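You operate a simulated robot arm through the tools that you are given. There is no shell and no other tool.

You are at the controls of a simulated two-armed robot. One attempt, no reset.

## Task
Tighten screws one to four in order, at the card's torque.
Fine: four green lamps; put the driver back in its holder.

The check looks at the end state, three seconds after you hand in, the way a careful person would. Anything else that was tipped, shoved, dropped, spilled or broken makes it a failure.

## Robot
Two 7-joint arms with fingered hands on one trunk that stands fixed in place. Base frame: the origin is at the foot of the trunk, x ahead of it, y to its left, z up; the work surface is at about z = 0.76. Units: m, rad, N and s.
The left shoulder is at [0.07, 0.139, 1.058], the right one opposite. With the tool pointing down near the work surface each hand reaches from about 0.46 to 0.84 m from the base axis, measured 20 degrees to its own side. Payload 3.9 kg a hand.
The TCP of each hand is the grasp point between the finger pads, 0.029 m short of the fingertips. In the tool frame z runs along the fingers and y along their closing line. The gripper opens to 0.1 m. The gripper's body begins 0.034 m behind the TCP. The gripper is a hand of 5 fingers: y runs from the thumb to the fingers, the wrist lies at [-0.015, -0.105, -0.177] in the tool frame.
Orientation is told as [roll, pitch, yaw] about the base's x, y, z axes, in that order, counted from this pose: with the fingers straight down and the wrist toward the robot, the tool's x, y and z point along [0, 1, 0], [1, 0, 0] and [0, 0, -1] of the base frame.

## Interface
- The arms move only by the tool step_arm. It takes "left_targets", "right_targets" or both (then of equal length, played together; a hand with none holds still); each is a list of rows, each a list of 6 numbers: the shift along the tool's x, y, z in units of 250 mm (1.0 is 250 mm), then the turn, a rotation vector about the tool's x, y, z in units of 120 degrees (1.0 is 120 degrees). In form: [[x, y, z, rx, ry, rz], ...]. A call has 1 to 20 rows; each row is the pose to reach, as a shift and turn from the pose commanded when the call began, along the tool's axes at that moment. A call with a number of a shift or a turn outside -1 to 1 is refused whole. Rows are played at 5 a second. More than 0.05 m and 0.15 rad between two rows, and nothing of the call is played. Where a pose cannot be reached the arm comes as near as it can. A force on the tool above 40 N (or 10 N above the force at the start of the call, whichever is more), or a blocked arm, ends the call early, and 0.2 s more pass. In this call time passes only in rows, and 0.2 s behind the last. The reply holds the time, the measured pose of the TCP, the force on the tool along the base axes, the opening and the grip force, in the units named above and with some noise, with the torque about the TCP (base axes, N m) and any sound that the robot's microphone picked up.
- Cameras (640 x 400 px; columns grow to the right, rows downward): "scene" is now at [0.1269, 0.0458, 1.3782]; the picture's right is [0.50, -0.87, 0.00], its down [-0.50, -0.29, -0.82] and it looks along [0.71, 0.40, -0.58] (base axes); focal length 335 px, centre (320, 200). "left" rides on the left gripper at [-0.066, -0.086, -0.121] in its tool frame; the picture's right is [-0.76, -0.31, 0.58], its down [0.59, -0.70, 0.40] and it looks along [0.28, 0.64, 0.71] (tool axes); focal length 247 px, centre (320, 200). "right" rides on the right gripper at [0.066, -0.086, -0.121] in its tool frame; the picture's right is [-0.76, 0.31, -0.58], its down [-0.59, -0.70, 0.40] and it looks along [-0.28, 0.64, 0.71] (tool axes); focal length 247 px, centre (320, 200).
- snapshot(camera): a new picture of that camera. It takes no simulated time.
- lift_body(by): slides the trunk up (or, below 0, down) by that many m; the arms and the scene camera ride with it, the base frame stays. It gives what a move gives, with no picture.
- set_fingers(index, middle, ring, little, thumb_bend, thumb_turn, hand): sets how far each is bent, from 0 (flat) to 100 (curled in); at 30 the hand is open as for a grip, at 70 the pads meet at the TCP. One left out holds its place. A second passes; each finger stops where it meets its share of the squeeze, and holds until it gets a number again. It is the only way to open and close the hand. It gives what a move gives, with no picture; readings hold the bend of each and the force on index, middle, ring, little, thumb and palm. thumb_turn goes from beside the hand (0) to across from the fingers (100), as for a grip.
- pan_tilt(pan, tilt): turns the head with the scene camera to pan (to the left, within 1.501 rad either way) and tilt (down, from -0.506 to 1.204), counted from straight ahead of the robot. It gives what a move gives.
- point_at(camera, pixels): for up to 12 pixels [column, row] of the newest picture of that camera ("zoom" is the newest enlarged one), the place [x, y, z] in the base frame of the surface seen there, good to about 0.002 m. It takes no simulated time.
- close_up(camera, box): a new picture of the part [left, top, right, bottom] of that camera's present view, enlarged. It takes no simulated time.
- hand_in(): hands the job in; it is judged then, once.

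Leave the grippers open and the arms clear of the work at the hand-in unless told otherwise.

The tools are called by a JSON object that holds its "api" and its "payload". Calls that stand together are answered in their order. step_arm: Moves the arms, as the interface text tells. Its arguments: {"type":"object","properties":{"left_targets":{"type":"array","items":{"type":"array","items":{"type":"number"}}},"right_targets":{"type":"array","items":{"type":"array","items":{"type":"number"}}}},"required":[]} The other tools are called the same way: lift_body (by) slides the trunk up or down; set_fingers (index, middle, ring, little, thumb_bend, thumb_turn, hand) moves the fingers one by one; pan_tilt (pan, tilt) turns the head that bears the scene camera; snapshot (camera) takes a picture; point_at (camera, pixels) gives the place of the surface under pixels of a picture; close_up (camera, box) takes an enlarged picture of a part of a camera's view; hand_in () hands the job in.

At the start:

```text
clock: 0.0
left_eef_pos: [0.3612, 0.3442, 1.1427]
left_ee_rot: [0.001, -0.001, 0.331]
left_ft_force: [-0.8, 0.0, 0.8]
left_torque: [0.0, 0.01, -0.01]
left_width: 0.0999
left_gripper_force: 0.1
left_shape: jaw
left_bend: [30.0, 30.0, 30.0, 30.0, 30.0, 98.0]
left_finger forces: [0.1, 0.1, 0.0, 0.1, 0.0, 0.1]
right_eef_pos: [0.5557, -0.0002, 1.1123]
right_ee_rot: [0.001, -0.001, 0.33]
right_ft_force: [0.2, -0.4, -1.1]
right_torque: [0.01, 0.01, 0.0]
right_width: 0.1001
right_gripper_force: 0.0
right_shape: jaw
right_bend: [30.0, 30.0, 30.0, 30.0, 30.0, 98.0]
right_finger forces: [0.0, 0.0, 0.1, 0.0, 0.0, 0.0]
trunk travel left (down, up): [-0.7, 0.14]
head pan, tilt: [0.518, 0.618]
```

scene: 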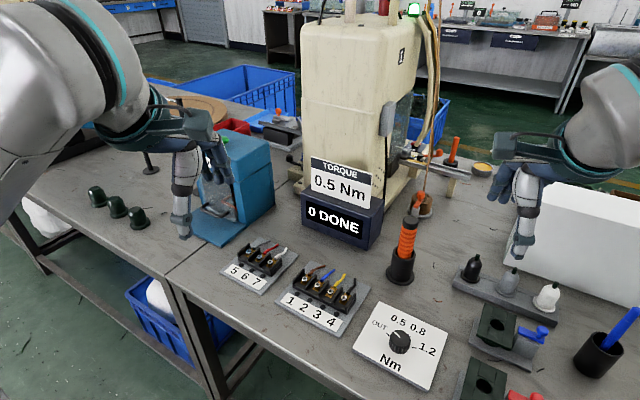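
right: 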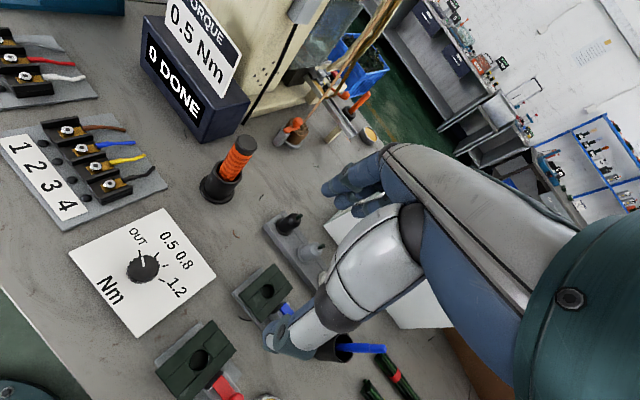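
left: 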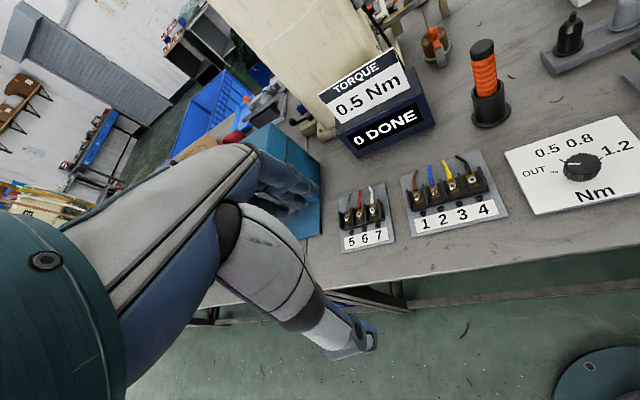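

I see a card reading "TORQUE 0.5 Nm", a box reading "0 DONE", an orange driver in a black holder at about (405,250), a dial plate at about (400,342) and the terminal block 1-4 at about (322,298). First I'll take enlarged views of these.

{"api": "close_up", "payload": {"camera": "scene", "box": [340, 290, 460, 390]}}

{"api": "close_up", "payload": {"camera": "scene", "box": [210, 220, 380, 340]}}

{"api": "close_up", "payload": {"camera": "scene", "box": [370, 130, 480, 300]}}

{"api": "close_up", "payload": {"camera": "scene", "box": [280, 140, 400, 260]}}

{"api": "close_up", "payload": {"camera": "right", "box": [0, 90, 260, 310]}}

```text
4.00 times, centred on (400, 340) of scene
```

zoom: 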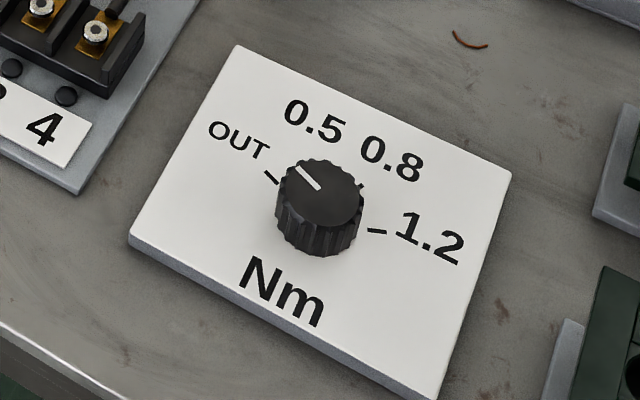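

```text
3.33 times, centred on (295, 280) of scene
```

zoom: 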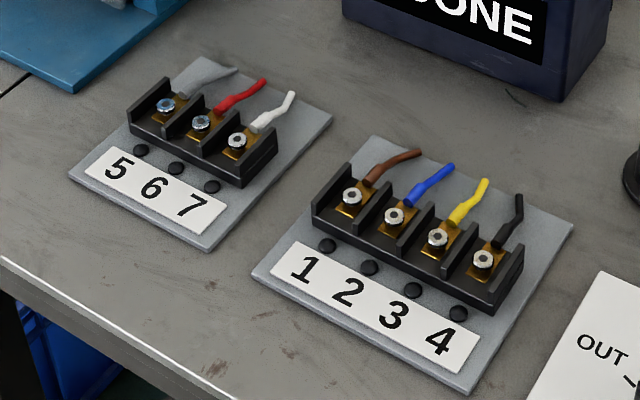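

```text
2.35 times, centred on (425, 215) of scene
```

zoom: 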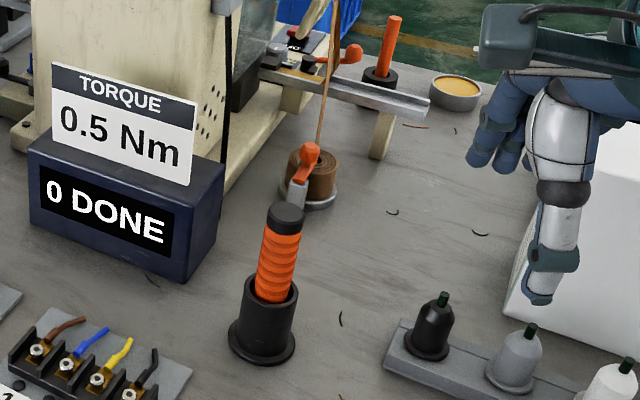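

```text
3.33 times, centred on (340, 200) of scene
```

zoom: 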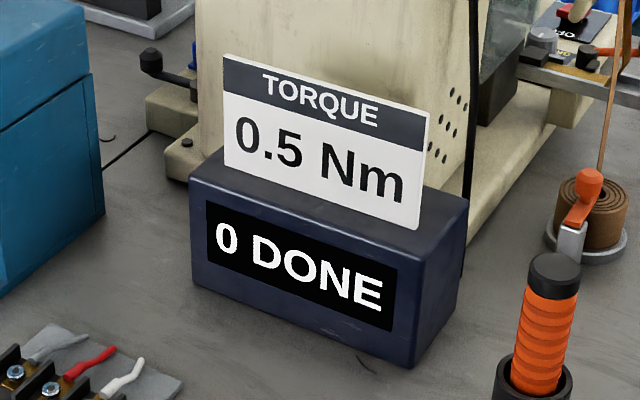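

```text
1.82 times, centred on (130, 200) of right
```

zoom: 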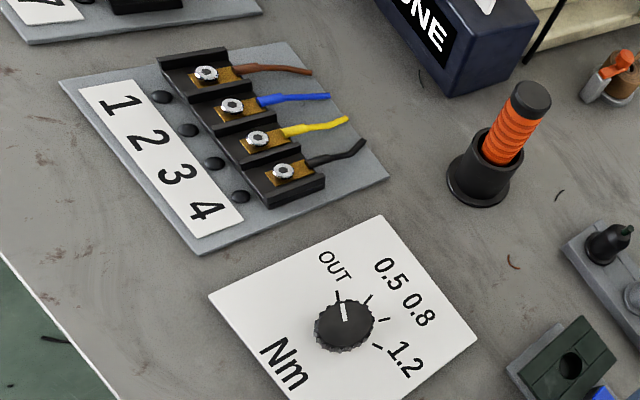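

The pointer on the dial is nearly at OUT and must go to 0.5. I'll measure the dial, its ticks, the screws and the driver.

{"api": "close_up", "payload": {"camera": "scene", "box": [370, 315, 434, 355]}}

```text
10.00 times, centred on (402, 335) of scene
```

zoom: 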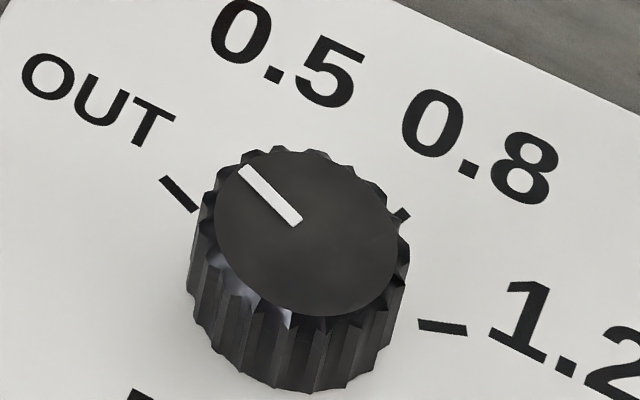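

Next I'll measure the knob top, pointer ends and ticks in this zoom.

{"api": "point_at", "payload": {"camera": "zoom", "pixels": [[245, 170], [297, 220], [305, 232], [225, 190], [390, 270], [310, 155], [300, 310], [165, 180], [193, 207], [404, 214], [422, 323], [465, 330]]}}

{"api": "close_up", "payload": {"camera": "right", "box": [100, 230, 196, 290]}}

```text
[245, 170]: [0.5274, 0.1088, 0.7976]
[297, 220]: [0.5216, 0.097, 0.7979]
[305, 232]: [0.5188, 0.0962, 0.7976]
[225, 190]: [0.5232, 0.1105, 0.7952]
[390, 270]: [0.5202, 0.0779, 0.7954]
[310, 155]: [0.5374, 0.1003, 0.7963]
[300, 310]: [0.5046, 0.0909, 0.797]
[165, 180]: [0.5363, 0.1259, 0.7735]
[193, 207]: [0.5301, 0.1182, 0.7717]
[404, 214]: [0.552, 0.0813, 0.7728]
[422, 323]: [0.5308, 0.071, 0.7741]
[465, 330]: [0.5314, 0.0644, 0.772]
```

```text
6.67 times, centred on (148, 260) of right
```

zoom: 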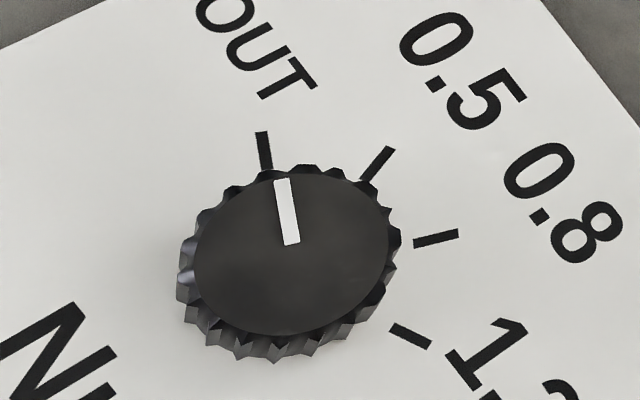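

{"api": "point_at", "payload": {"camera": "zoom", "pixels": [[282, 182], [292, 242], [262, 135], [266, 168], [391, 150], [366, 181], [457, 233], [416, 243], [394, 327], [428, 345], [290, 255], [196, 250]]}}

```text
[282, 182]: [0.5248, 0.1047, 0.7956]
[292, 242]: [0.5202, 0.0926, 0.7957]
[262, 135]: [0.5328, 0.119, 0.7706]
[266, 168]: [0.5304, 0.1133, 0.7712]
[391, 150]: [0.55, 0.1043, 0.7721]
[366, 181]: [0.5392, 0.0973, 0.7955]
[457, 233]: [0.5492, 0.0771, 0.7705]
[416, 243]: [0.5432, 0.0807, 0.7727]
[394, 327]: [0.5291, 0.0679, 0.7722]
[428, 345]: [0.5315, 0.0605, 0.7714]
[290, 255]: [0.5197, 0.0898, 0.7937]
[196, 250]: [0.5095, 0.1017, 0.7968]
```

The pointer is at OUT (about 64° from x). The 0.5 tick is at about 22°, so the knob must turn about 42° clockwise. Next I'll measure the screws.

{"api": "close_up", "payload": {"camera": "scene", "box": [280, 255, 376, 315]}}

```text
6.67 times, centred on (328, 285) of scene
```

zoom: 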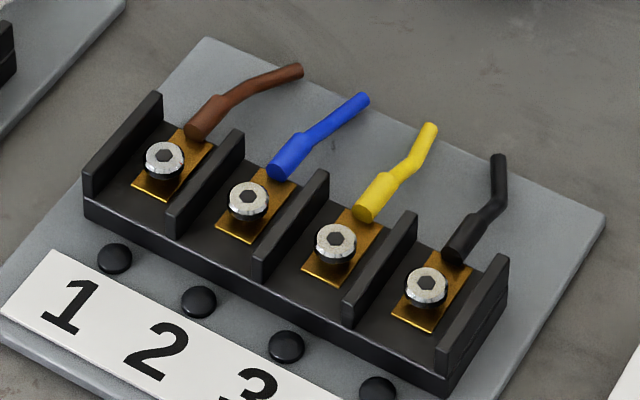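

Hex-socket screws. I'll measure their head centres, the barrier tops and the lamps.

{"api": "point_at", "payload": {"camera": "zoom", "pixels": [[165, 158], [248, 199], [336, 242], [426, 286], [150, 100], [230, 140], [318, 180], [405, 222], [498, 265], [140, 188], [115, 257], [440, 330]]}}

{"api": "close_up", "payload": {"camera": "right", "box": [20, 105, 180, 205]}}

```text
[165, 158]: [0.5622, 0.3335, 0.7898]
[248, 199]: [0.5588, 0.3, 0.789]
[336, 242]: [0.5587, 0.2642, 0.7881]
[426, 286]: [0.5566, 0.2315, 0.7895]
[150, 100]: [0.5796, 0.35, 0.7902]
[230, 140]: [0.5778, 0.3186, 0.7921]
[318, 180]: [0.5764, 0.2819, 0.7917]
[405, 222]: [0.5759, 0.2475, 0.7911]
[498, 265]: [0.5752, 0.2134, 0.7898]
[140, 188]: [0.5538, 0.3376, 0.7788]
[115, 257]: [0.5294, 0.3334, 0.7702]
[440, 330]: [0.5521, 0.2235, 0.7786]
```

```text
4.00 times, centred on (100, 155) of right
```

zoom: 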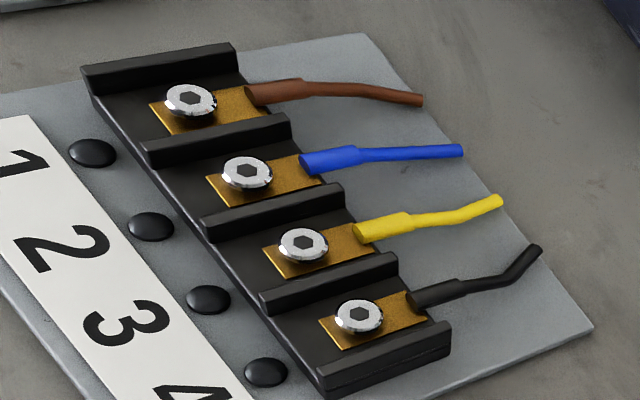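

{"api": "point_at", "payload": {"camera": "zoom", "pixels": [[190, 100], [247, 172], [303, 244], [359, 315], [92, 153]]}}

{"api": "close_up", "payload": {"camera": "scene", "box": [360, 180, 456, 290]}}

```text
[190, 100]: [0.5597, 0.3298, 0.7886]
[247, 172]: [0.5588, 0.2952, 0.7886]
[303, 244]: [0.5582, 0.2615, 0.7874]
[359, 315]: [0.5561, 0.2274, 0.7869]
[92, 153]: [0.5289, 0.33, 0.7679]
```

```text
3.64 times, centred on (408, 235) of scene
```

zoom: 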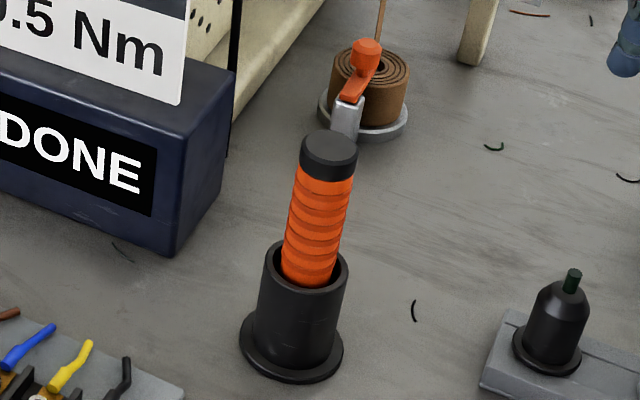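

{"api": "point_at", "payload": {"camera": "zoom", "pixels": [[330, 142], [303, 142], [356, 148], [330, 178], [288, 265], [333, 270], [265, 262], [347, 268], [300, 345], [240, 340], [342, 365], [310, 282]]}}

{"api": "close_up", "payload": {"camera": "right", "box": [170, 120, 290, 210]}}

```text
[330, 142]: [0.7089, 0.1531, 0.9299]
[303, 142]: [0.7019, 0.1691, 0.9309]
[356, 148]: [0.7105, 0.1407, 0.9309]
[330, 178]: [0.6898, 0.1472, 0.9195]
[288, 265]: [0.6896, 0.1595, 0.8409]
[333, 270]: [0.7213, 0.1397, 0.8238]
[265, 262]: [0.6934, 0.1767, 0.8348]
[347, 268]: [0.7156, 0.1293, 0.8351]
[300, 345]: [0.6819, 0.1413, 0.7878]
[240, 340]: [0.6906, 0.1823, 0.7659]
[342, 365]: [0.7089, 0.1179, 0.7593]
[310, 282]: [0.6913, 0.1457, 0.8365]
```

```text
4.44 times, centred on (230, 165) of right
```

zoom: 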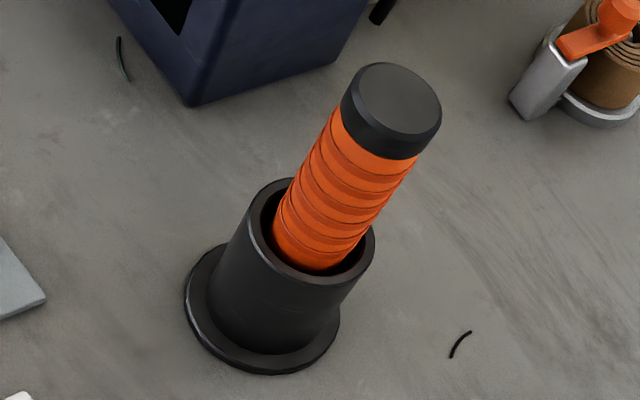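

The driver stands upright at about (0.707, 0.153), with its top at z≈0.931 and the holder rim at z≈0.835. The left hand reaches the dial, driver and screws, so I'll first move the right hand aside, 0.25 m to its own side at the same height.

{"api": "step_arm", "payload": {"right_targets": [[-0.16, -0.055, 0, 0, 0, 0], [-0.32, -0.11, 0, 0, 0, 0], [-0.48, -0.165, 0, 0, 0, 0], [-0.64, -0.22, 0, 0, 0, 0], [-0.8, -0.275, 0, 0, 0, 0], [-0.946, -0.325, 0, 0, 0, 0]]}}

```text
clock: 1.4
left_eef_pos: [0.3616, 0.3431, 1.1424]
left_ee_rot: [0.0, -0.001, 0.329]
left_ft_force: [0.7, -0.1, -1.7]
left_torque: [-0.01, 0.01, 0.03]
left_width: 0.0995
left_gripper_force: 0.1
left_shape: jaw
left_bend: [30.0, 30.0, 30.0, 30.0, 30.0, 98.0]
left_finger forces: [0.1, 0.1, 0.1, 0.0, 0.1, 0.1]
right_eef_pos: [0.5572, -0.1278, 1.1115]
right_ee_rot: [0.0, -0.003, 0.33]
right_ft_force: [-0.4, 0.3, -0.2]
right_torque: [0.02, -0.01, -0.02]
right_width: 0.0996
right_gripper_force: 0.0
right_shape: jaw
right_bend: [30.0, 30.0, 30.0, 30.0, 30.0, 98.0]
right_finger forces: [0.0, 0.0, 0.0, 0.1, 0.0, 0.1]
right hand out of reach, approached as far as the arm can: row 4, 5, 6
trunk travel left (down, up): [-0.7, 0.14]
head pan, tilt: [0.518, 0.618]
```

The right hand is clear enough at y≈-0.13. Now I'll move the left hand toward the dial, staying high.

{"api": "step_arm", "payload": {"left_targets": [[-0.13, 0.068, 0.067, 0, 0, 0], [-0.26, 0.137, 0.133, 0, 0, 0], [-0.39, 0.205, 0.2, 0, 0, 0], [-0.52, 0.273, 0.267, 0, 0, 0], [-0.65, 0.342, 0.333, 0, 0, 0], [-0.776, 0.41, 0.4, 0, 0, 0]]}}

{"api": "snapshot", "payload": {"camera": "scene"}}

{"api": "snapshot", "payload": {"camera": "left"}}

```text
clock: 2.8
left_eef_pos: [0.5236, 0.194, 1.044]
left_ee_rot: [0.005, -0.002, 0.328]
left_ft_force: [0.1, -1.8, 0.2]
left_torque: [0.04, 0.01, 0.01]
left_width: 0.0999
left_gripper_force: 0.0
left_shape: jaw
left_bend: [30.0, 30.0, 30.0, 30.0, 30.0, 98.0]
left_finger forces: [0.0, 0.0, 0.1, 0.0, 0.0, 0.1]
right_eef_pos: [0.5567, -0.1293, 1.1119]
right_ee_rot: [0.004, -0.002, 0.331]
right_ft_force: [0.7, -0.5, 1.8]
right_torque: [0.02, 0.03, 0.0]
right_width: 0.0996
right_gripper_force: 0.0
right_shape: jaw
right_bend: [30.0, 30.0, 30.0, 30.0, 30.0, 98.0]
right_finger forces: [0.0, 0.0, 0.0, 0.1, 0.0, 0.1]
trunk travel left (down, up): [-0.7, 0.14]
head pan, tilt: [0.518, 0.618]
```

```text
taken
```

scene: 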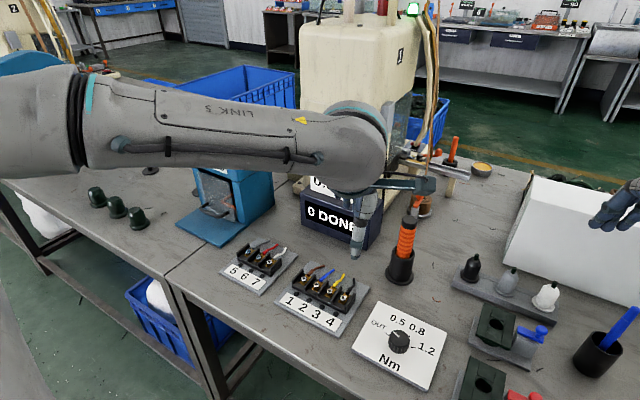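

```text
taken
```

left: 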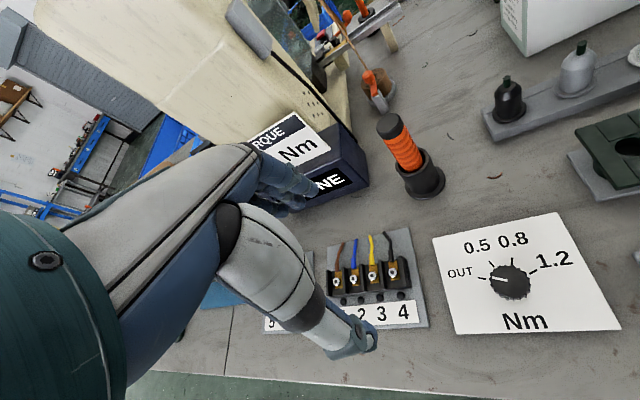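

The thumb and fingers show in the left view. I'll measure the same screws and knob with the left camera to compare the cameras.

{"api": "close_up", "payload": {"camera": "left", "box": [310, 230, 438, 310]}}

```text
5.00 times, centred on (374, 270) of left
```

zoom: 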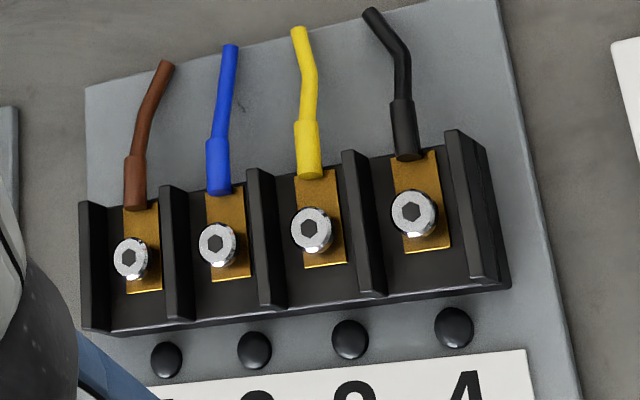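

{"api": "point_at", "payload": {"camera": "zoom", "pixels": [[131, 258], [217, 244], [311, 230], [413, 213], [166, 358], [453, 328]]}}

{"api": "close_up", "payload": {"camera": "left", "box": [430, 220, 590, 320]}}

```text
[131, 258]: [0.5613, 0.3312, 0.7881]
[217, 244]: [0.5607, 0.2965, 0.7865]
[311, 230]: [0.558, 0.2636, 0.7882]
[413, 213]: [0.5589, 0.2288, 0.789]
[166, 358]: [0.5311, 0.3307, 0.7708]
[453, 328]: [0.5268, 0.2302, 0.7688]
```

```text
4.00 times, centred on (510, 270) of left
```

zoom: 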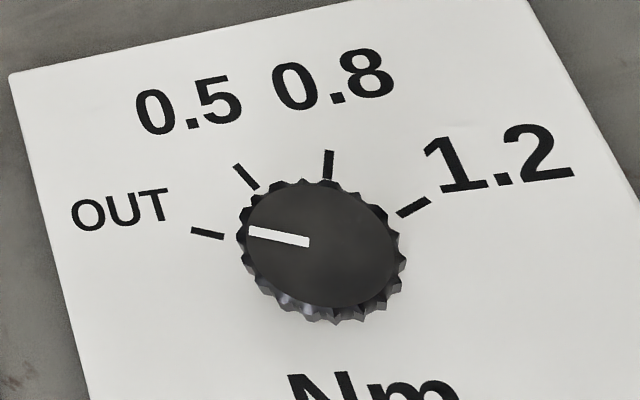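

{"api": "point_at", "payload": {"camera": "zoom", "pixels": [[321, 245], [248, 232], [308, 243], [246, 225], [395, 262], [300, 185], [328, 305], [192, 230], [236, 166], [330, 152], [430, 200], [222, 237]]}}

```text
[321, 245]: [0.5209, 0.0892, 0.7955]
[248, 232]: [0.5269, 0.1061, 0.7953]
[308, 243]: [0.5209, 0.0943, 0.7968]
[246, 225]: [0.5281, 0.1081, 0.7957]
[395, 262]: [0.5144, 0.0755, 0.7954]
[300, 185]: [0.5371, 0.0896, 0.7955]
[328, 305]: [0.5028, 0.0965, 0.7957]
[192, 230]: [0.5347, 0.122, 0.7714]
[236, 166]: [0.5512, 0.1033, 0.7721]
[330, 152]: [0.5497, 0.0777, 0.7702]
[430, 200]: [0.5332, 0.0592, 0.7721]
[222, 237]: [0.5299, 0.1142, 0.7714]
```

{"api": "close_up", "payload": {"camera": "left", "box": [200, 120, 400, 370]}}

{"api": "close_up", "payload": {"camera": "scene", "box": [320, 130, 460, 270]}}

```text
1.60 times, centred on (300, 245) of left
```

zoom: 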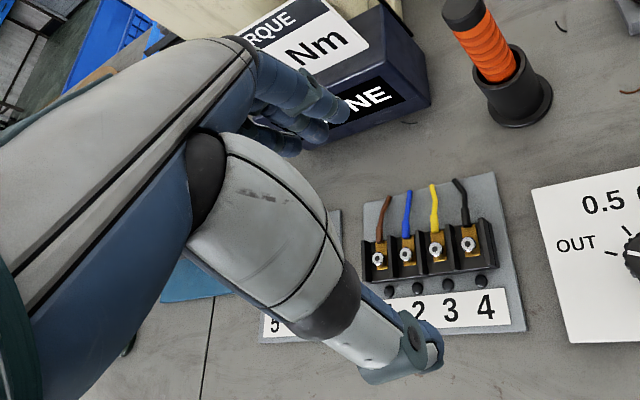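

```text
2.86 times, centred on (390, 200) of scene
```

zoom: 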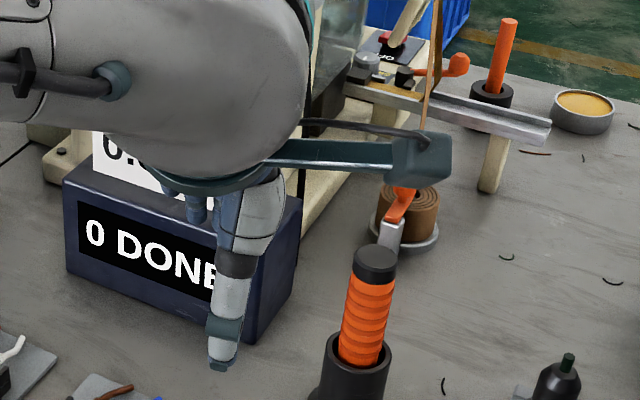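

I'll measure the thumb tip and fingertips in the left picture to learn how the hand's shape sits about the TCP.

{"api": "point_at", "payload": {"camera": "left", "pixels": [[370, 340], [345, 350], [335, 325], [300, 320], [312, 192], [300, 208], [275, 205], [290, 165], [285, 188]]}}

```text
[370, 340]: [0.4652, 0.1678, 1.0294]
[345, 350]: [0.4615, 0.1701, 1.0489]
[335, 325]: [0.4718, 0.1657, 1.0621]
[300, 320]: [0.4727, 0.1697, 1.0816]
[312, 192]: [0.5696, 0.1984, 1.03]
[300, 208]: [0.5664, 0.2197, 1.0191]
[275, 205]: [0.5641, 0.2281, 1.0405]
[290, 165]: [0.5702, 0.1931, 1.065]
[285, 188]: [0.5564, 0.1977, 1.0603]
```

The TCP lies about midway between thumb and index/middle. Now I'll move the left hand above the knob centre (0.5205, 0.0925), TCP at z≈0.91.

{"api": "step_arm", "payload": {"left_targets": [[-0.1, -0.036, 0.134, 0, 0, 0], [-0.2, -0.072, 0.268, 0, 0, 0], [-0.3, -0.108, 0.402, 0, 0, 0], [-0.38, -0.143, 0.536, 0, 0, 0]]}}

{"api": "snapshot", "payload": {"camera": "scene"}}

{"api": "snapshot", "payload": {"camera": "left"}}

{"api": "snapshot", "payload": {"camera": "right"}}

```text
clock: 3.8
left_eef_pos: [0.517, 0.0919, 0.909]
left_ee_rot: [0.0, -0.001, 0.329]
left_ft_force: [-0.3, -0.5, 0.2]
left_torque: [0.04, 0.02, 0.0]
left_width: 0.1
left_gripper_force: 0.1
left_shape: jaw
left_bend: [30.0, 30.0, 30.0, 30.0, 30.0, 98.0]
left_finger forces: [0.0, 0.0, 0.1, 0.1, 0.0, 0.1]
right_eef_pos: [0.5574, -0.1298, 1.1115]
right_ee_rot: [0.002, -0.002, 0.33]
right_ft_force: [0.4, -0.2, 0.2]
right_torque: [0.03, 0.01, 0.03]
right_width: 0.0997
right_gripper_force: 0.1
right_shape: jaw
right_bend: [30.0, 30.0, 30.0, 30.0, 30.0, 98.0]
right_finger forces: [0.0, 0.0, 0.0, 0.0, 0.0, 0.0]
trunk travel left (down, up): [-0.7, 0.14]
head pan, tilt: [0.518, 0.618]
```

```text
taken
```

scene: 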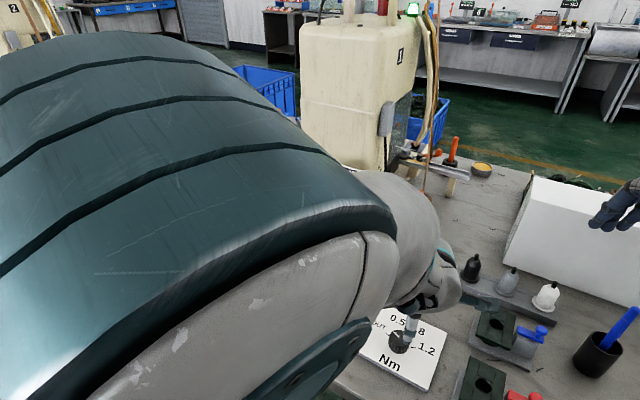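

```text
taken
```

left: 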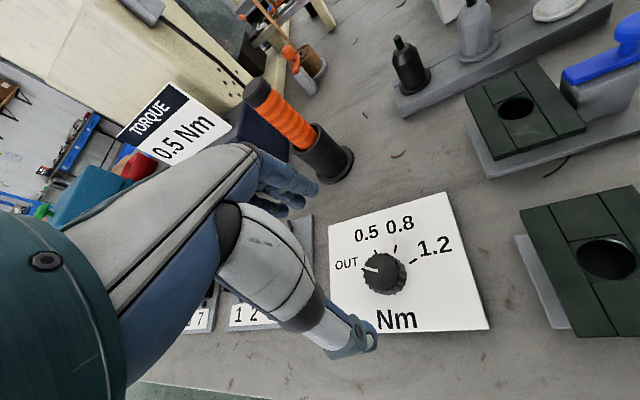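

```text
taken
```

right: 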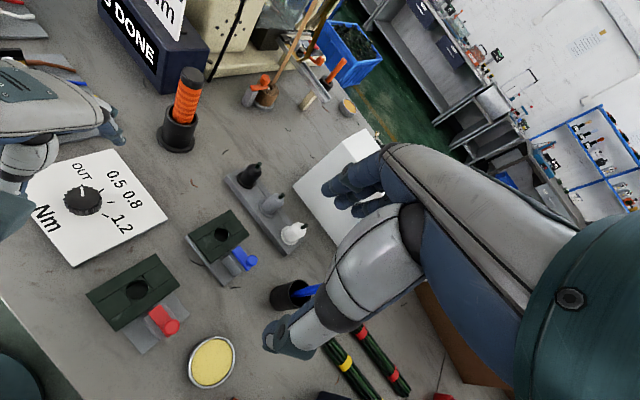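

I'll re-measure the knob from the left camera at this closer distance.

{"api": "close_up", "payload": {"camera": "left", "box": [336, 240, 432, 300]}}

```text
6.67 times, centred on (384, 270) of left
```

zoom: 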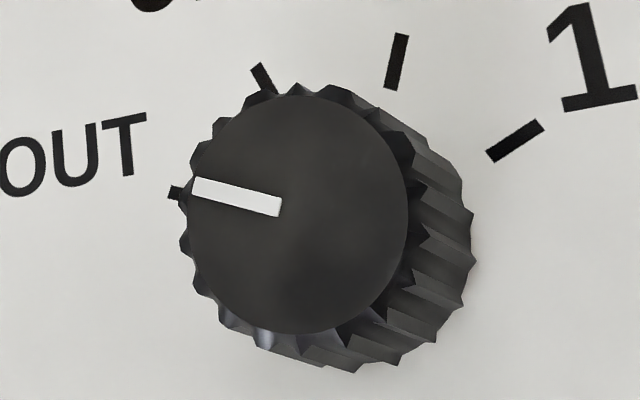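

{"api": "point_at", "payload": {"camera": "zoom", "pixels": [[298, 213], [192, 215], [405, 215], [298, 98], [298, 328], [196, 188], [280, 206]]}}

```text
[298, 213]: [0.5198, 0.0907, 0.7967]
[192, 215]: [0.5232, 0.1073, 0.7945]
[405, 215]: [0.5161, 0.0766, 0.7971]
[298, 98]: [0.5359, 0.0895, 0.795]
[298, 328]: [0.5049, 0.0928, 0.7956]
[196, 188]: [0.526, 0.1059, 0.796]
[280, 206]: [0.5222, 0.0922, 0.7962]
```

The knob centre is (0.520, 0.0915), so the hand is well placed. I'll descend 0.065 m first, then check.

{"api": "step_arm", "payload": {"left_targets": [[0, 0.004, 0.13, 0, 0, 0], [-0.002, 0.008, 0.26, 0, 0, 0]]}}

{"api": "snapshot", "payload": {"camera": "left"}}

{"api": "snapshot", "payload": {"camera": "right"}}

{"api": "close_up", "payload": {"camera": "scene", "box": [350, 290, 460, 390]}}

```text
clock: 4.4
left_eef_pos: [0.5269, 0.0892, 0.8593]
left_ee_rot: [-0.063, 0.0, 0.346]
left_ft_force: [0.8, 0.2, -0.1]
left_torque: [0.02, 0.01, -0.02]
left_width: 0.1001
left_gripper_force: 0.0
left_shape: jaw
left_bend: [30.0, 30.0, 30.0, 30.0, 30.0, 98.0]
left_finger forces: [0.1, 0.0, 0.0, 0.0, 0.1, 0.0]
right_eef_pos: [0.5563, -0.1262, 1.1109]
right_ee_rot: [0.001, 0.0, 0.329]
right_ft_force: [0.1, 0.2, 0.4]
right_torque: [-0.01, -0.02, -0.03]
right_width: 0.0998
right_gripper_force: 0.1
right_shape: jaw
right_bend: [30.0, 30.0, 30.0, 30.0, 30.0, 98.0]
right_finger forces: [0.0, 0.1, 0.0, 0.1, 0.0, 0.0]
trunk travel left (down, up): [-0.7, 0.14]
head pan, tilt: [0.518, 0.618]
```

```text
taken
```

left: 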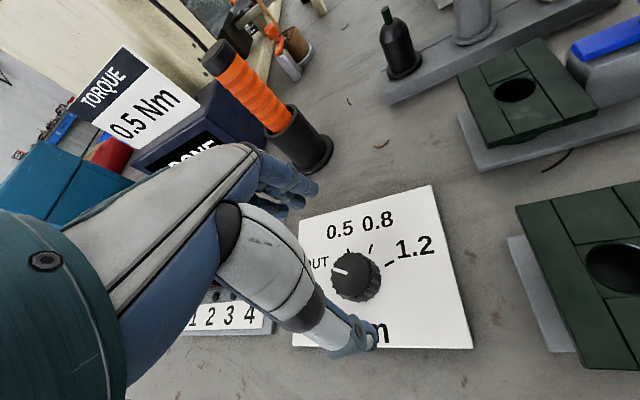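

```text
taken
```

right: 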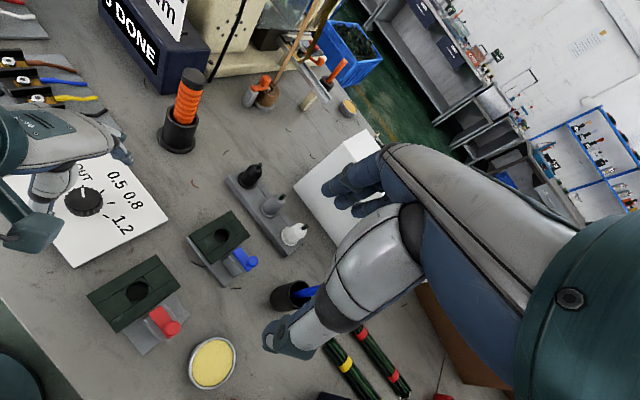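

```text
4.00 times, centred on (405, 340) of scene
```

zoom: 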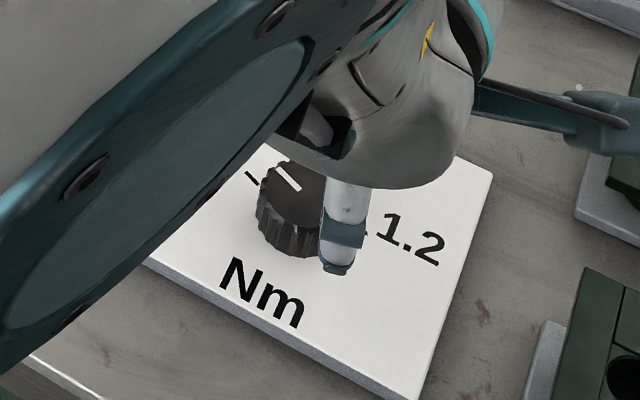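

The measured pose has a small tilt (roll -0.063) and is about 15 mm higher than commanded. I'll hold for one row to see whether it settles.

{"api": "step_arm", "payload": {"left_targets": [[0, 0, 0, 0, 0, 0], [0, 0, 0, 0, 0, 0]]}}

```text
clock: 5.0
left_eef_pos: [0.5257, 0.0914, 0.858]
left_ee_rot: [-0.057, 0.003, 0.352]
left_ft_force: [0.2, 0.3, 1.2]
left_torque: [0.0, 0.01, -0.03]
left_width: 0.0998
left_gripper_force: 0.1
left_shape: jaw
left_bend: [30.0, 30.0, 30.0, 30.0, 30.0, 98.0]
left_finger forces: [0.0, 0.1, 0.1, 0.1, 0.0, 0.0]
right_eef_pos: [0.5563, -0.1272, 1.1124]
right_ee_rot: [0.0, -0.002, 0.329]
right_ft_force: [0.3, -0.5, 0.4]
right_torque: [0.0, 0.03, 0.03]
right_width: 0.0999
right_gripper_force: 0.1
right_shape: jaw
right_bend: [30.0, 30.0, 30.0, 30.0, 30.0, 98.0]
right_finger forces: [0.1, 0.1, 0.0, 0.0, 0.0, 0.0]
trunk travel left (down, up): [-0.7, 0.14]
head pan, tilt: [0.518, 0.618]
```

That's a reach limit at this height and yaw. I'll raise the hand back to z≈0.925 and rehearse the turn there (45° about tool z). If that works, I'll lower the trunk so the same arm shape sits at knob height.

{"api": "step_arm", "payload": {"left_targets": [[0, 0, -0.16, 0, 0, 0], [0, 0, -0.32, 0, 0, 0]]}}

```text
clock: 5.6
left_eef_pos: [0.518, 0.0927, 0.9249]
left_ee_rot: [0.002, -0.002, 0.33]
left_ft_force: [-0.1, 0.2, -0.8]
left_torque: [-0.01, 0.0, -0.02]
left_width: 0.0997
left_gripper_force: 0.0
left_shape: jaw
left_bend: [30.0, 30.0, 30.0, 30.0, 30.0, 98.0]
left_finger forces: [0.0, 0.0, 0.0, 0.1, 0.0, 0.0]
right_eef_pos: [0.5554, -0.1269, 1.1123]
right_ee_rot: [0.0, -0.004, 0.328]
right_ft_force: [0.2, 0.8, 0.4]
right_torque: [0.02, -0.02, -0.01]
right_width: 0.0998
right_gripper_force: 0.0
right_shape: jaw
right_bend: [30.0, 30.0, 30.0, 30.0, 30.0, 98.0]
right_finger forces: [0.1, 0.1, 0.0, 0.0, 0.0, 0.1]
trunk travel left (down, up): [-0.7, 0.14]
head pan, tilt: [0.518, 0.618]
```

It came back to a clean pose. Now I'll rehearse the turn in the air: 50° about tool z in six rows.

{"api": "step_arm", "payload": {"left_targets": [[0, 0, 0, 0, 0, 0.069], [0, 0, 0, 0, 0, 0.138], [0, 0, 0, 0, 0, 0.207], [0, 0, 0, 0, 0, 0.276], [0, 0, 0, 0, 0, 0.345], [0, 0, 0, 0, 0, 0.414]]}}

```text
clock: 7.0
left_eef_pos: [0.5204, 0.0935, 0.923]
left_ee_rot: [0.0, -0.003, -0.538]
left_ft_force: [0.2, -0.4, 0.2]
left_torque: [-0.02, 0.0, 0.0]
left_width: 0.0999
left_gripper_force: 0.0
left_shape: jaw
left_bend: [30.0, 30.0, 30.0, 30.0, 30.0, 98.0]
left_finger forces: [0.1, 0.1, 0.0, 0.0, 0.0, 0.0]
right_eef_pos: [0.5563, -0.1263, 1.1107]
right_ee_rot: [0.0, 0.0, 0.33]
right_ft_force: [-0.3, 0.0, -0.3]
right_torque: [-0.03, 0.0, 0.01]
right_width: 0.0997
right_gripper_force: 0.1
right_shape: jaw
right_bend: [30.0, 30.0, 30.0, 30.0, 30.0, 98.0]
right_finger forces: [0.0, 0.1, 0.1, 0.0, 0.1, 0.0]
trunk travel left (down, up): [-0.7, 0.14]
head pan, tilt: [0.518, 0.618]
```

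The rehearsed turn works. I'll turn back, with a 2 mm correction toward the knob, then lower the trunk by 0.06.

{"api": "step_arm", "payload": {"left_targets": [[0, 0.009, 0, 0, 0, -0.069], [0, 0.009, 0, 0, 0, -0.138], [0, 0.009, 0, 0, 0, -0.207], [0, 0.009, 0, 0, 0, -0.276], [0, 0.009, 0, 0, 0, -0.345], [0, 0.009, 0, 0, 0, -0.414]]}}

{"api": "lift_body", "payload": {"by": -0.06}}

{"api": "snapshot", "payload": {"camera": "scene"}}

{"api": "snapshot", "payload": {"camera": "left"}}

{"api": "snapshot", "payload": {"camera": "right"}}

```text
clock: 8.4
left_eef_pos: [0.5241, 0.0946, 0.9264]
left_ee_rot: [-0.031, 0.013, 0.345]
left_ft_force: [-0.3, -0.9, 0.6]
left_torque: [0.0, 0.04, 0.0]
left_width: 0.0999
left_gripper_force: 0.0
left_shape: jaw
left_bend: [30.0, 30.0, 30.0, 30.0, 30.0, 98.0]
left_finger forces: [0.0, 0.0, 0.1, 0.0, 0.0, 0.0]
right_eef_pos: [0.5565, -0.1272, 1.1122]
right_ee_rot: [0.0, -0.001, 0.328]
right_ft_force: [0.3, 0.7, -0.4]
right_torque: [0.0, -0.05, 0.01]
right_width: 0.1002
right_gripper_force: 0.1
right_shape: jaw
right_bend: [30.0, 30.0, 30.0, 30.0, 30.0, 98.0]
right_finger forces: [0.0, 0.0, 0.0, 0.0, 0.1, 0.1]
trunk travel left (down, up): [-0.7, 0.14]
head pan, tilt: [0.518, 0.618]
```

```text
clock: 9.4
left_eef_pos: [0.5239, 0.0906, 0.8686]
left_ee_rot: [-0.032, 0.006, 0.336]
left_ft_force: [0.5, -0.7, 0.2]
left_torque: [-0.02, 0.05, -0.02]
left_width: 0.1
left_gripper_force: 0.1
left_shape: jaw
left_bend: [30.0, 30.0, 30.0, 30.0, 30.0, 98.0]
left_finger forces: [0.1, 0.0, 0.0, 0.0, 0.0, 0.1]
right_eef_pos: [0.5563, -0.1268, 1.0521]
right_ee_rot: [-0.001, -0.002, 0.328]
right_ft_force: [-0.3, -0.9, 0.2]
right_torque: [-0.02, 0.01, 0.0]
right_width: 0.1
right_gripper_force: 0.0
right_shape: jaw
right_bend: [30.0, 30.0, 30.0, 30.0, 30.0, 98.0]
right_finger forces: [0.0, 0.0, 0.0, 0.1, 0.1, 0.0]
trunk travel left (down, up): [-0.64, 0.2]
head pan, tilt: [0.518, 0.618]
```

```text
taken
```

scene: 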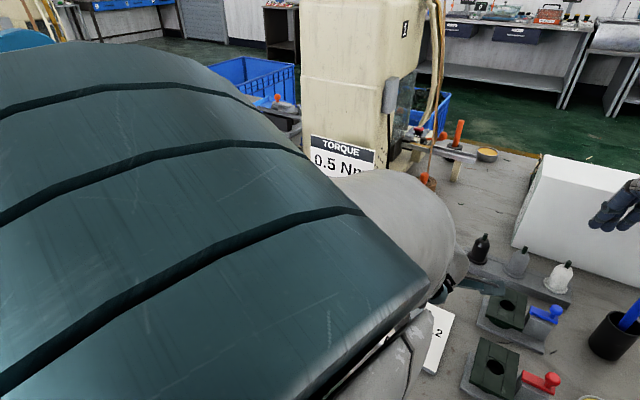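

```text
taken
```

left: 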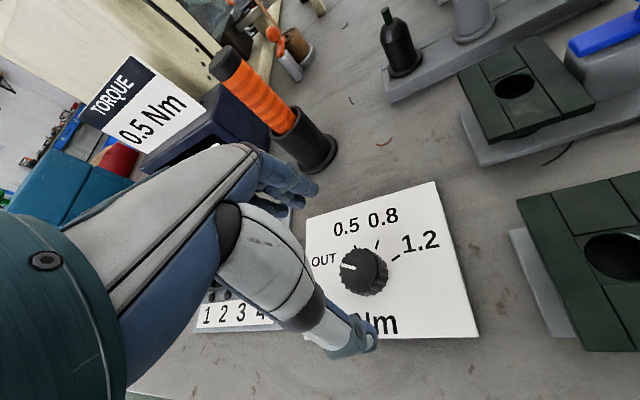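

```text
taken
```

right: 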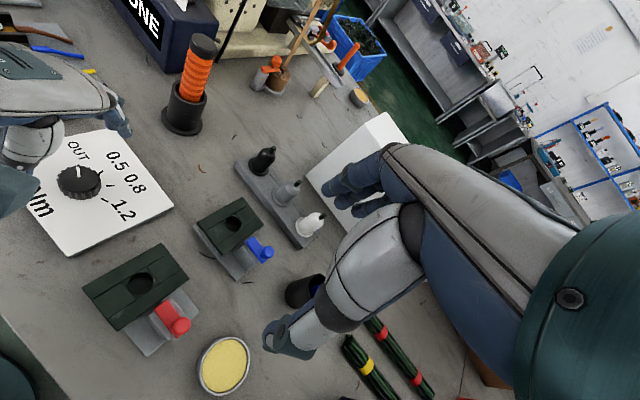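

A small tilt returned, so yaw 0.33 is at the edge of the range. I'll start the grip from yaw≈0.14 instead.

{"api": "step_arm", "payload": {"left_targets": [[0, 0, 0, 0, 0, 0.046], [0, 0, 0, 0, 0, 0.092], [0, 0, 0, 0, 0, 0.092]]}}

```text
clock: 10.2
left_eef_pos: [0.5212, 0.0917, 0.864]
left_ee_rot: [0.002, -0.002, 0.136]
left_ft_force: [0.7, -0.7, 0.2]
left_torque: [-0.01, 0.0, 0.01]
left_width: 0.1001
left_gripper_force: 0.1
left_shape: jaw
left_bend: [30.0, 30.0, 30.0, 30.0, 30.0, 98.0]
left_finger forces: [0.0, 0.0, 0.1, 0.1, 0.1, 0.0]
right_eef_pos: [0.5558, -0.1277, 1.0522]
right_ee_rot: [0.001, -0.001, 0.33]
right_ft_force: [0.4, -0.1, 0.4]
right_torque: [-0.01, 0.02, 0.01]
right_width: 0.0997
right_gripper_force: 0.0
right_shape: jaw
right_bend: [30.0, 30.0, 30.0, 30.0, 30.0, 98.0]
right_finger forces: [0.0, 0.1, 0.0, 0.0, 0.0, 0.0]
trunk travel left (down, up): [-0.64, 0.2]
head pan, tilt: [0.518, 0.618]
```

The pose is clean at (0.521, 0.092, 0.864). I'll lower the trunk 0.04 more and look.

{"api": "lift_body", "payload": {"by": -0.04}}

{"api": "snapshot", "payload": {"camera": "left"}}

{"api": "close_up", "payload": {"camera": "right", "box": [0, 90, 200, 270]}}

```text
clock: 11.0
left_eef_pos: [0.5226, 0.0926, 0.823]
left_ee_rot: [0.0, -0.002, 0.136]
left_ft_force: [0.9, -0.5, 0.0]
left_torque: [0.01, -0.01, -0.02]
left_width: 0.0999
left_gripper_force: 0.1
left_shape: jaw
left_bend: [30.0, 30.0, 30.0, 30.0, 30.0, 98.0]
left_finger forces: [0.0, 0.0, 0.1, 0.0, 0.0, 0.0]
right_eef_pos: [0.5551, -0.1265, 1.0116]
right_ee_rot: [-0.001, -0.001, 0.331]
right_ft_force: [-0.7, -0.3, 0.2]
right_torque: [-0.01, -0.02, 0.01]
right_width: 0.0998
right_gripper_force: 0.1
right_shape: jaw
right_bend: [30.0, 30.0, 30.0, 30.0, 30.0, 98.0]
right_finger forces: [0.0, 0.0, 0.1, 0.0, 0.0, 0.0]
trunk travel left (down, up): [-0.6, 0.24]
head pan, tilt: [0.518, 0.618]
```

```text
taken
```

left: 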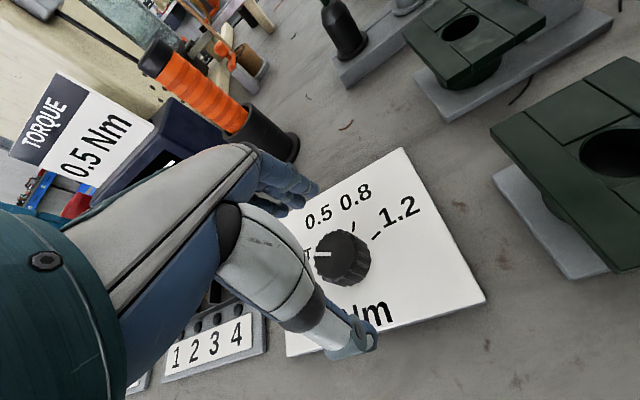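

```text
2.22 times, centred on (100, 180) of right
```

zoom: 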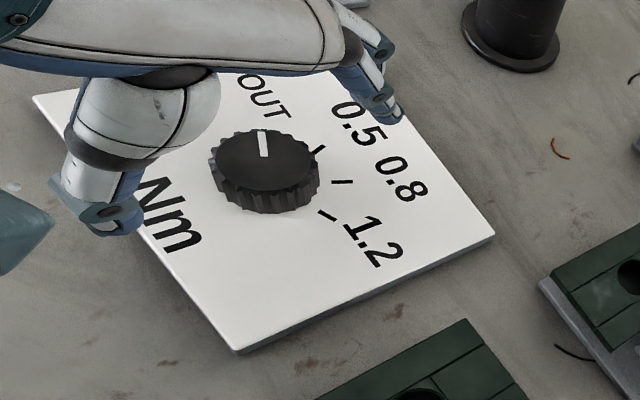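

Good view. I'll measure the thumb tip, index tip and knob in this zoom to check centring.

{"api": "point_at", "payload": {"camera": "zoom", "pixels": [[110, 215], [130, 215], [95, 200], [385, 105], [395, 115], [375, 110], [375, 55], [265, 160], [212, 160], [316, 172], [262, 140]]}}

{"api": "close_up", "payload": {"camera": "right", "box": [10, 100, 138, 180]}}

```text
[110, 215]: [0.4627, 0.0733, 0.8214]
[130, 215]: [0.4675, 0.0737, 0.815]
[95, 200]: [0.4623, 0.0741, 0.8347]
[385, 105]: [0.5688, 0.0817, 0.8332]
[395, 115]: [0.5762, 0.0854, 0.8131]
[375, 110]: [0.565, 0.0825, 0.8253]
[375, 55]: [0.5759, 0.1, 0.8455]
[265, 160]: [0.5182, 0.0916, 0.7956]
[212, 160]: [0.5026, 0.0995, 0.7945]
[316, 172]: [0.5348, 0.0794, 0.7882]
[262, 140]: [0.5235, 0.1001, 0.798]
```

```text
5.00 times, centred on (74, 140) of right
```

zoom: 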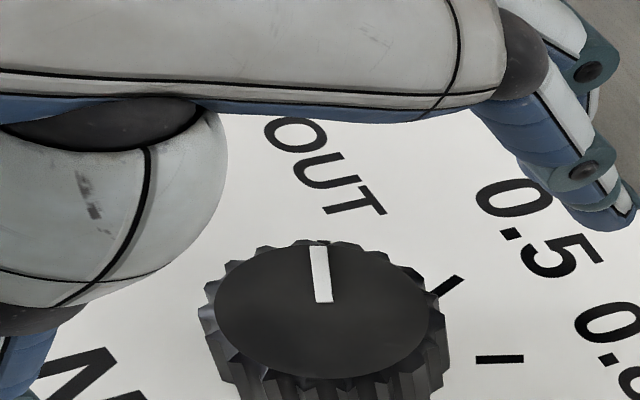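

Thumb and index straddle the knob evenly. I'll lower the trunk the last 0.017.

{"api": "lift_body", "payload": {"by": -0.017}}

{"api": "close_up", "payload": {"camera": "right", "box": [0, 90, 200, 270]}}

```text
clock: 11.7
left_eef_pos: [0.5225, 0.0912, 0.808]
left_ee_rot: [0.001, -0.001, 0.137]
left_ft_force: [-0.1, -0.8, -0.8]
left_torque: [-0.03, 0.01, 0.01]
left_width: 0.1001
left_gripper_force: 0.1
left_shape: jaw
left_bend: [30.0, 30.0, 30.0, 30.0, 30.0, 98.0]
left_finger forces: [0.1, 0.0, 0.0, 0.0, 0.0, 0.0]
right_eef_pos: [0.5564, -0.1265, 0.9943]
right_ee_rot: [0.0, -0.001, 0.33]
right_ft_force: [-1.4, 0.0, 1.1]
right_torque: [-0.03, -0.02, 0.03]
right_width: 0.0997
right_gripper_force: 0.1
right_shape: jaw
right_bend: [30.0, 30.0, 30.0, 30.0, 30.0, 98.0]
right_finger forces: [0.1, 0.1, 0.0, 0.0, 0.0, 0.0]
trunk travel left (down, up): [-0.583, 0.257]
head pan, tilt: [0.518, 0.618]
```

```text
2.22 times, centred on (100, 180) of right
```

zoom: 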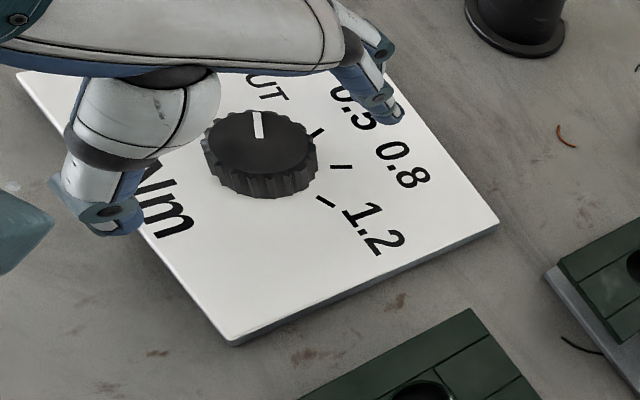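

No contact yet. I'll close index, middle and thumb part-way (52) and look.

{"api": "set_fingers", "payload": {"hand": "left", "index": 52, "middle": 52, "thumb_bend": 52}}

{"api": "close_up", "payload": {"camera": "right", "box": [0, 90, 200, 270]}}

{"api": "snapshot", "payload": {"camera": "left"}}

```text
clock: 12.7
left_eef_pos: [0.5225, 0.0914, 0.8069]
left_ee_rot: [0.001, -0.002, 0.138]
left_ft_force: [-0.1, -0.2, 0.9]
left_torque: [0.0, 0.01, 0.0]
left_width: 0.0454
left_gripper_force: 0.1
left_shape: fingers
left_bend: [52.0, 52.0, 30.0, 30.0, 52.0, 98.0]
left_finger forces: [0.0, 0.1, 0.0, 0.1, 0.0, 0.0]
right_eef_pos: [0.5558, -0.127, 0.9955]
right_ee_rot: [-0.001, -0.004, 0.33]
right_ft_force: [-1.4, -0.2, 0.3]
right_torque: [-0.04, -0.02, -0.01]
right_width: 0.0997
right_gripper_force: 0.0
right_shape: jaw
right_bend: [30.0, 30.0, 30.0, 30.0, 30.0, 98.0]
right_finger forces: [0.0, 0.0, 0.1, 0.1, 0.1, 0.0]
trunk travel left (down, up): [-0.583, 0.257]
head pan, tilt: [0.518, 0.618]
```

```text
2.22 times, centred on (100, 180) of right
```

zoom: 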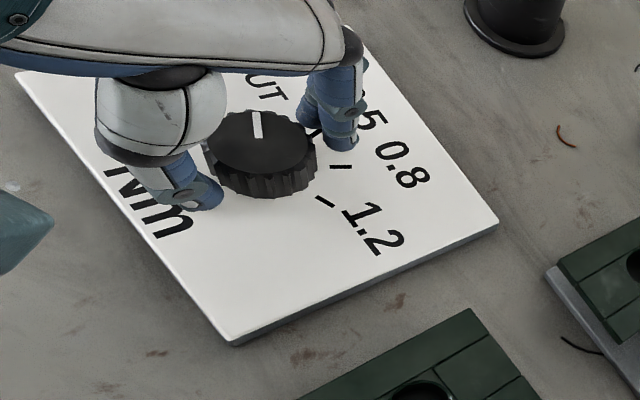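

```text
taken
```

left: 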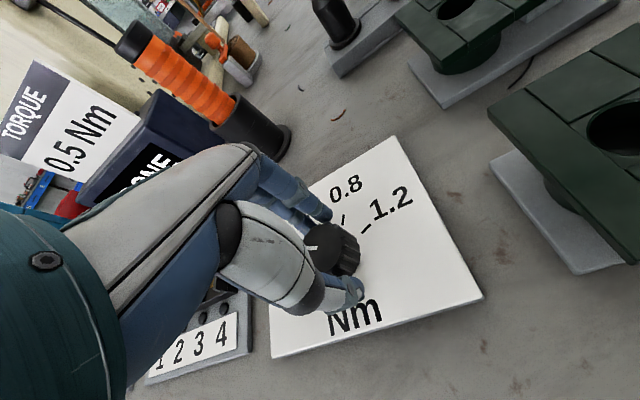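

Thumb and fingers are close about the knob with even gaps. I'll close on it.

{"api": "set_fingers", "payload": {"hand": "left", "index": 62, "middle": 62, "thumb_bend": 62}}

{"api": "close_up", "payload": {"camera": "right", "box": [0, 90, 200, 270]}}

```text
clock: 13.7
left_eef_pos: [0.5229, 0.0919, 0.8075]
left_ee_rot: [0.0, -0.002, 0.138]
left_ft_force: [0.5, 0.7, -0.7]
left_torque: [0.01, -0.01, 0.0]
left_width: 0.0323
left_gripper_force: 4.6
left_shape: fingers
left_bend: [59.0, 60.0, 30.0, 30.0, 58.0, 97.0]
left_finger forces: [2.7, 1.6, 0.0, 0.1, 4.3, 0.1]
right_eef_pos: [0.556, -0.1266, 0.9955]
right_ee_rot: [0.0, -0.001, 0.329]
right_ft_force: [1.0, -0.7, 0.0]
right_torque: [-0.02, -0.03, -0.01]
right_width: 0.0998
right_gripper_force: 0.0
right_shape: jaw
right_bend: [30.0, 30.0, 30.0, 30.0, 30.0, 98.0]
right_finger forces: [0.0, 0.1, 0.0, 0.1, 0.1, 0.0]
trunk travel left (down, up): [-0.583, 0.257]
head pan, tilt: [0.518, 0.618]
```

```text
2.22 times, centred on (100, 180) of right
```

zoom: 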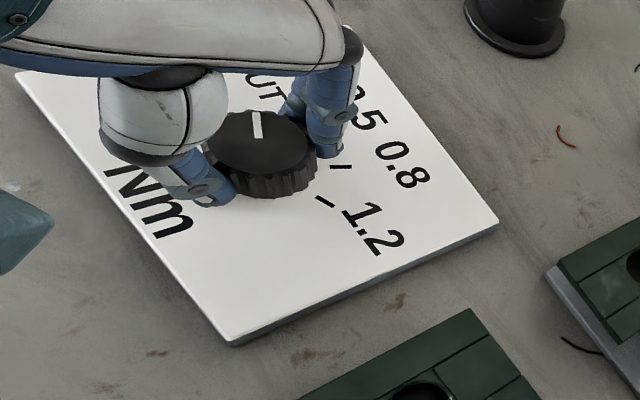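

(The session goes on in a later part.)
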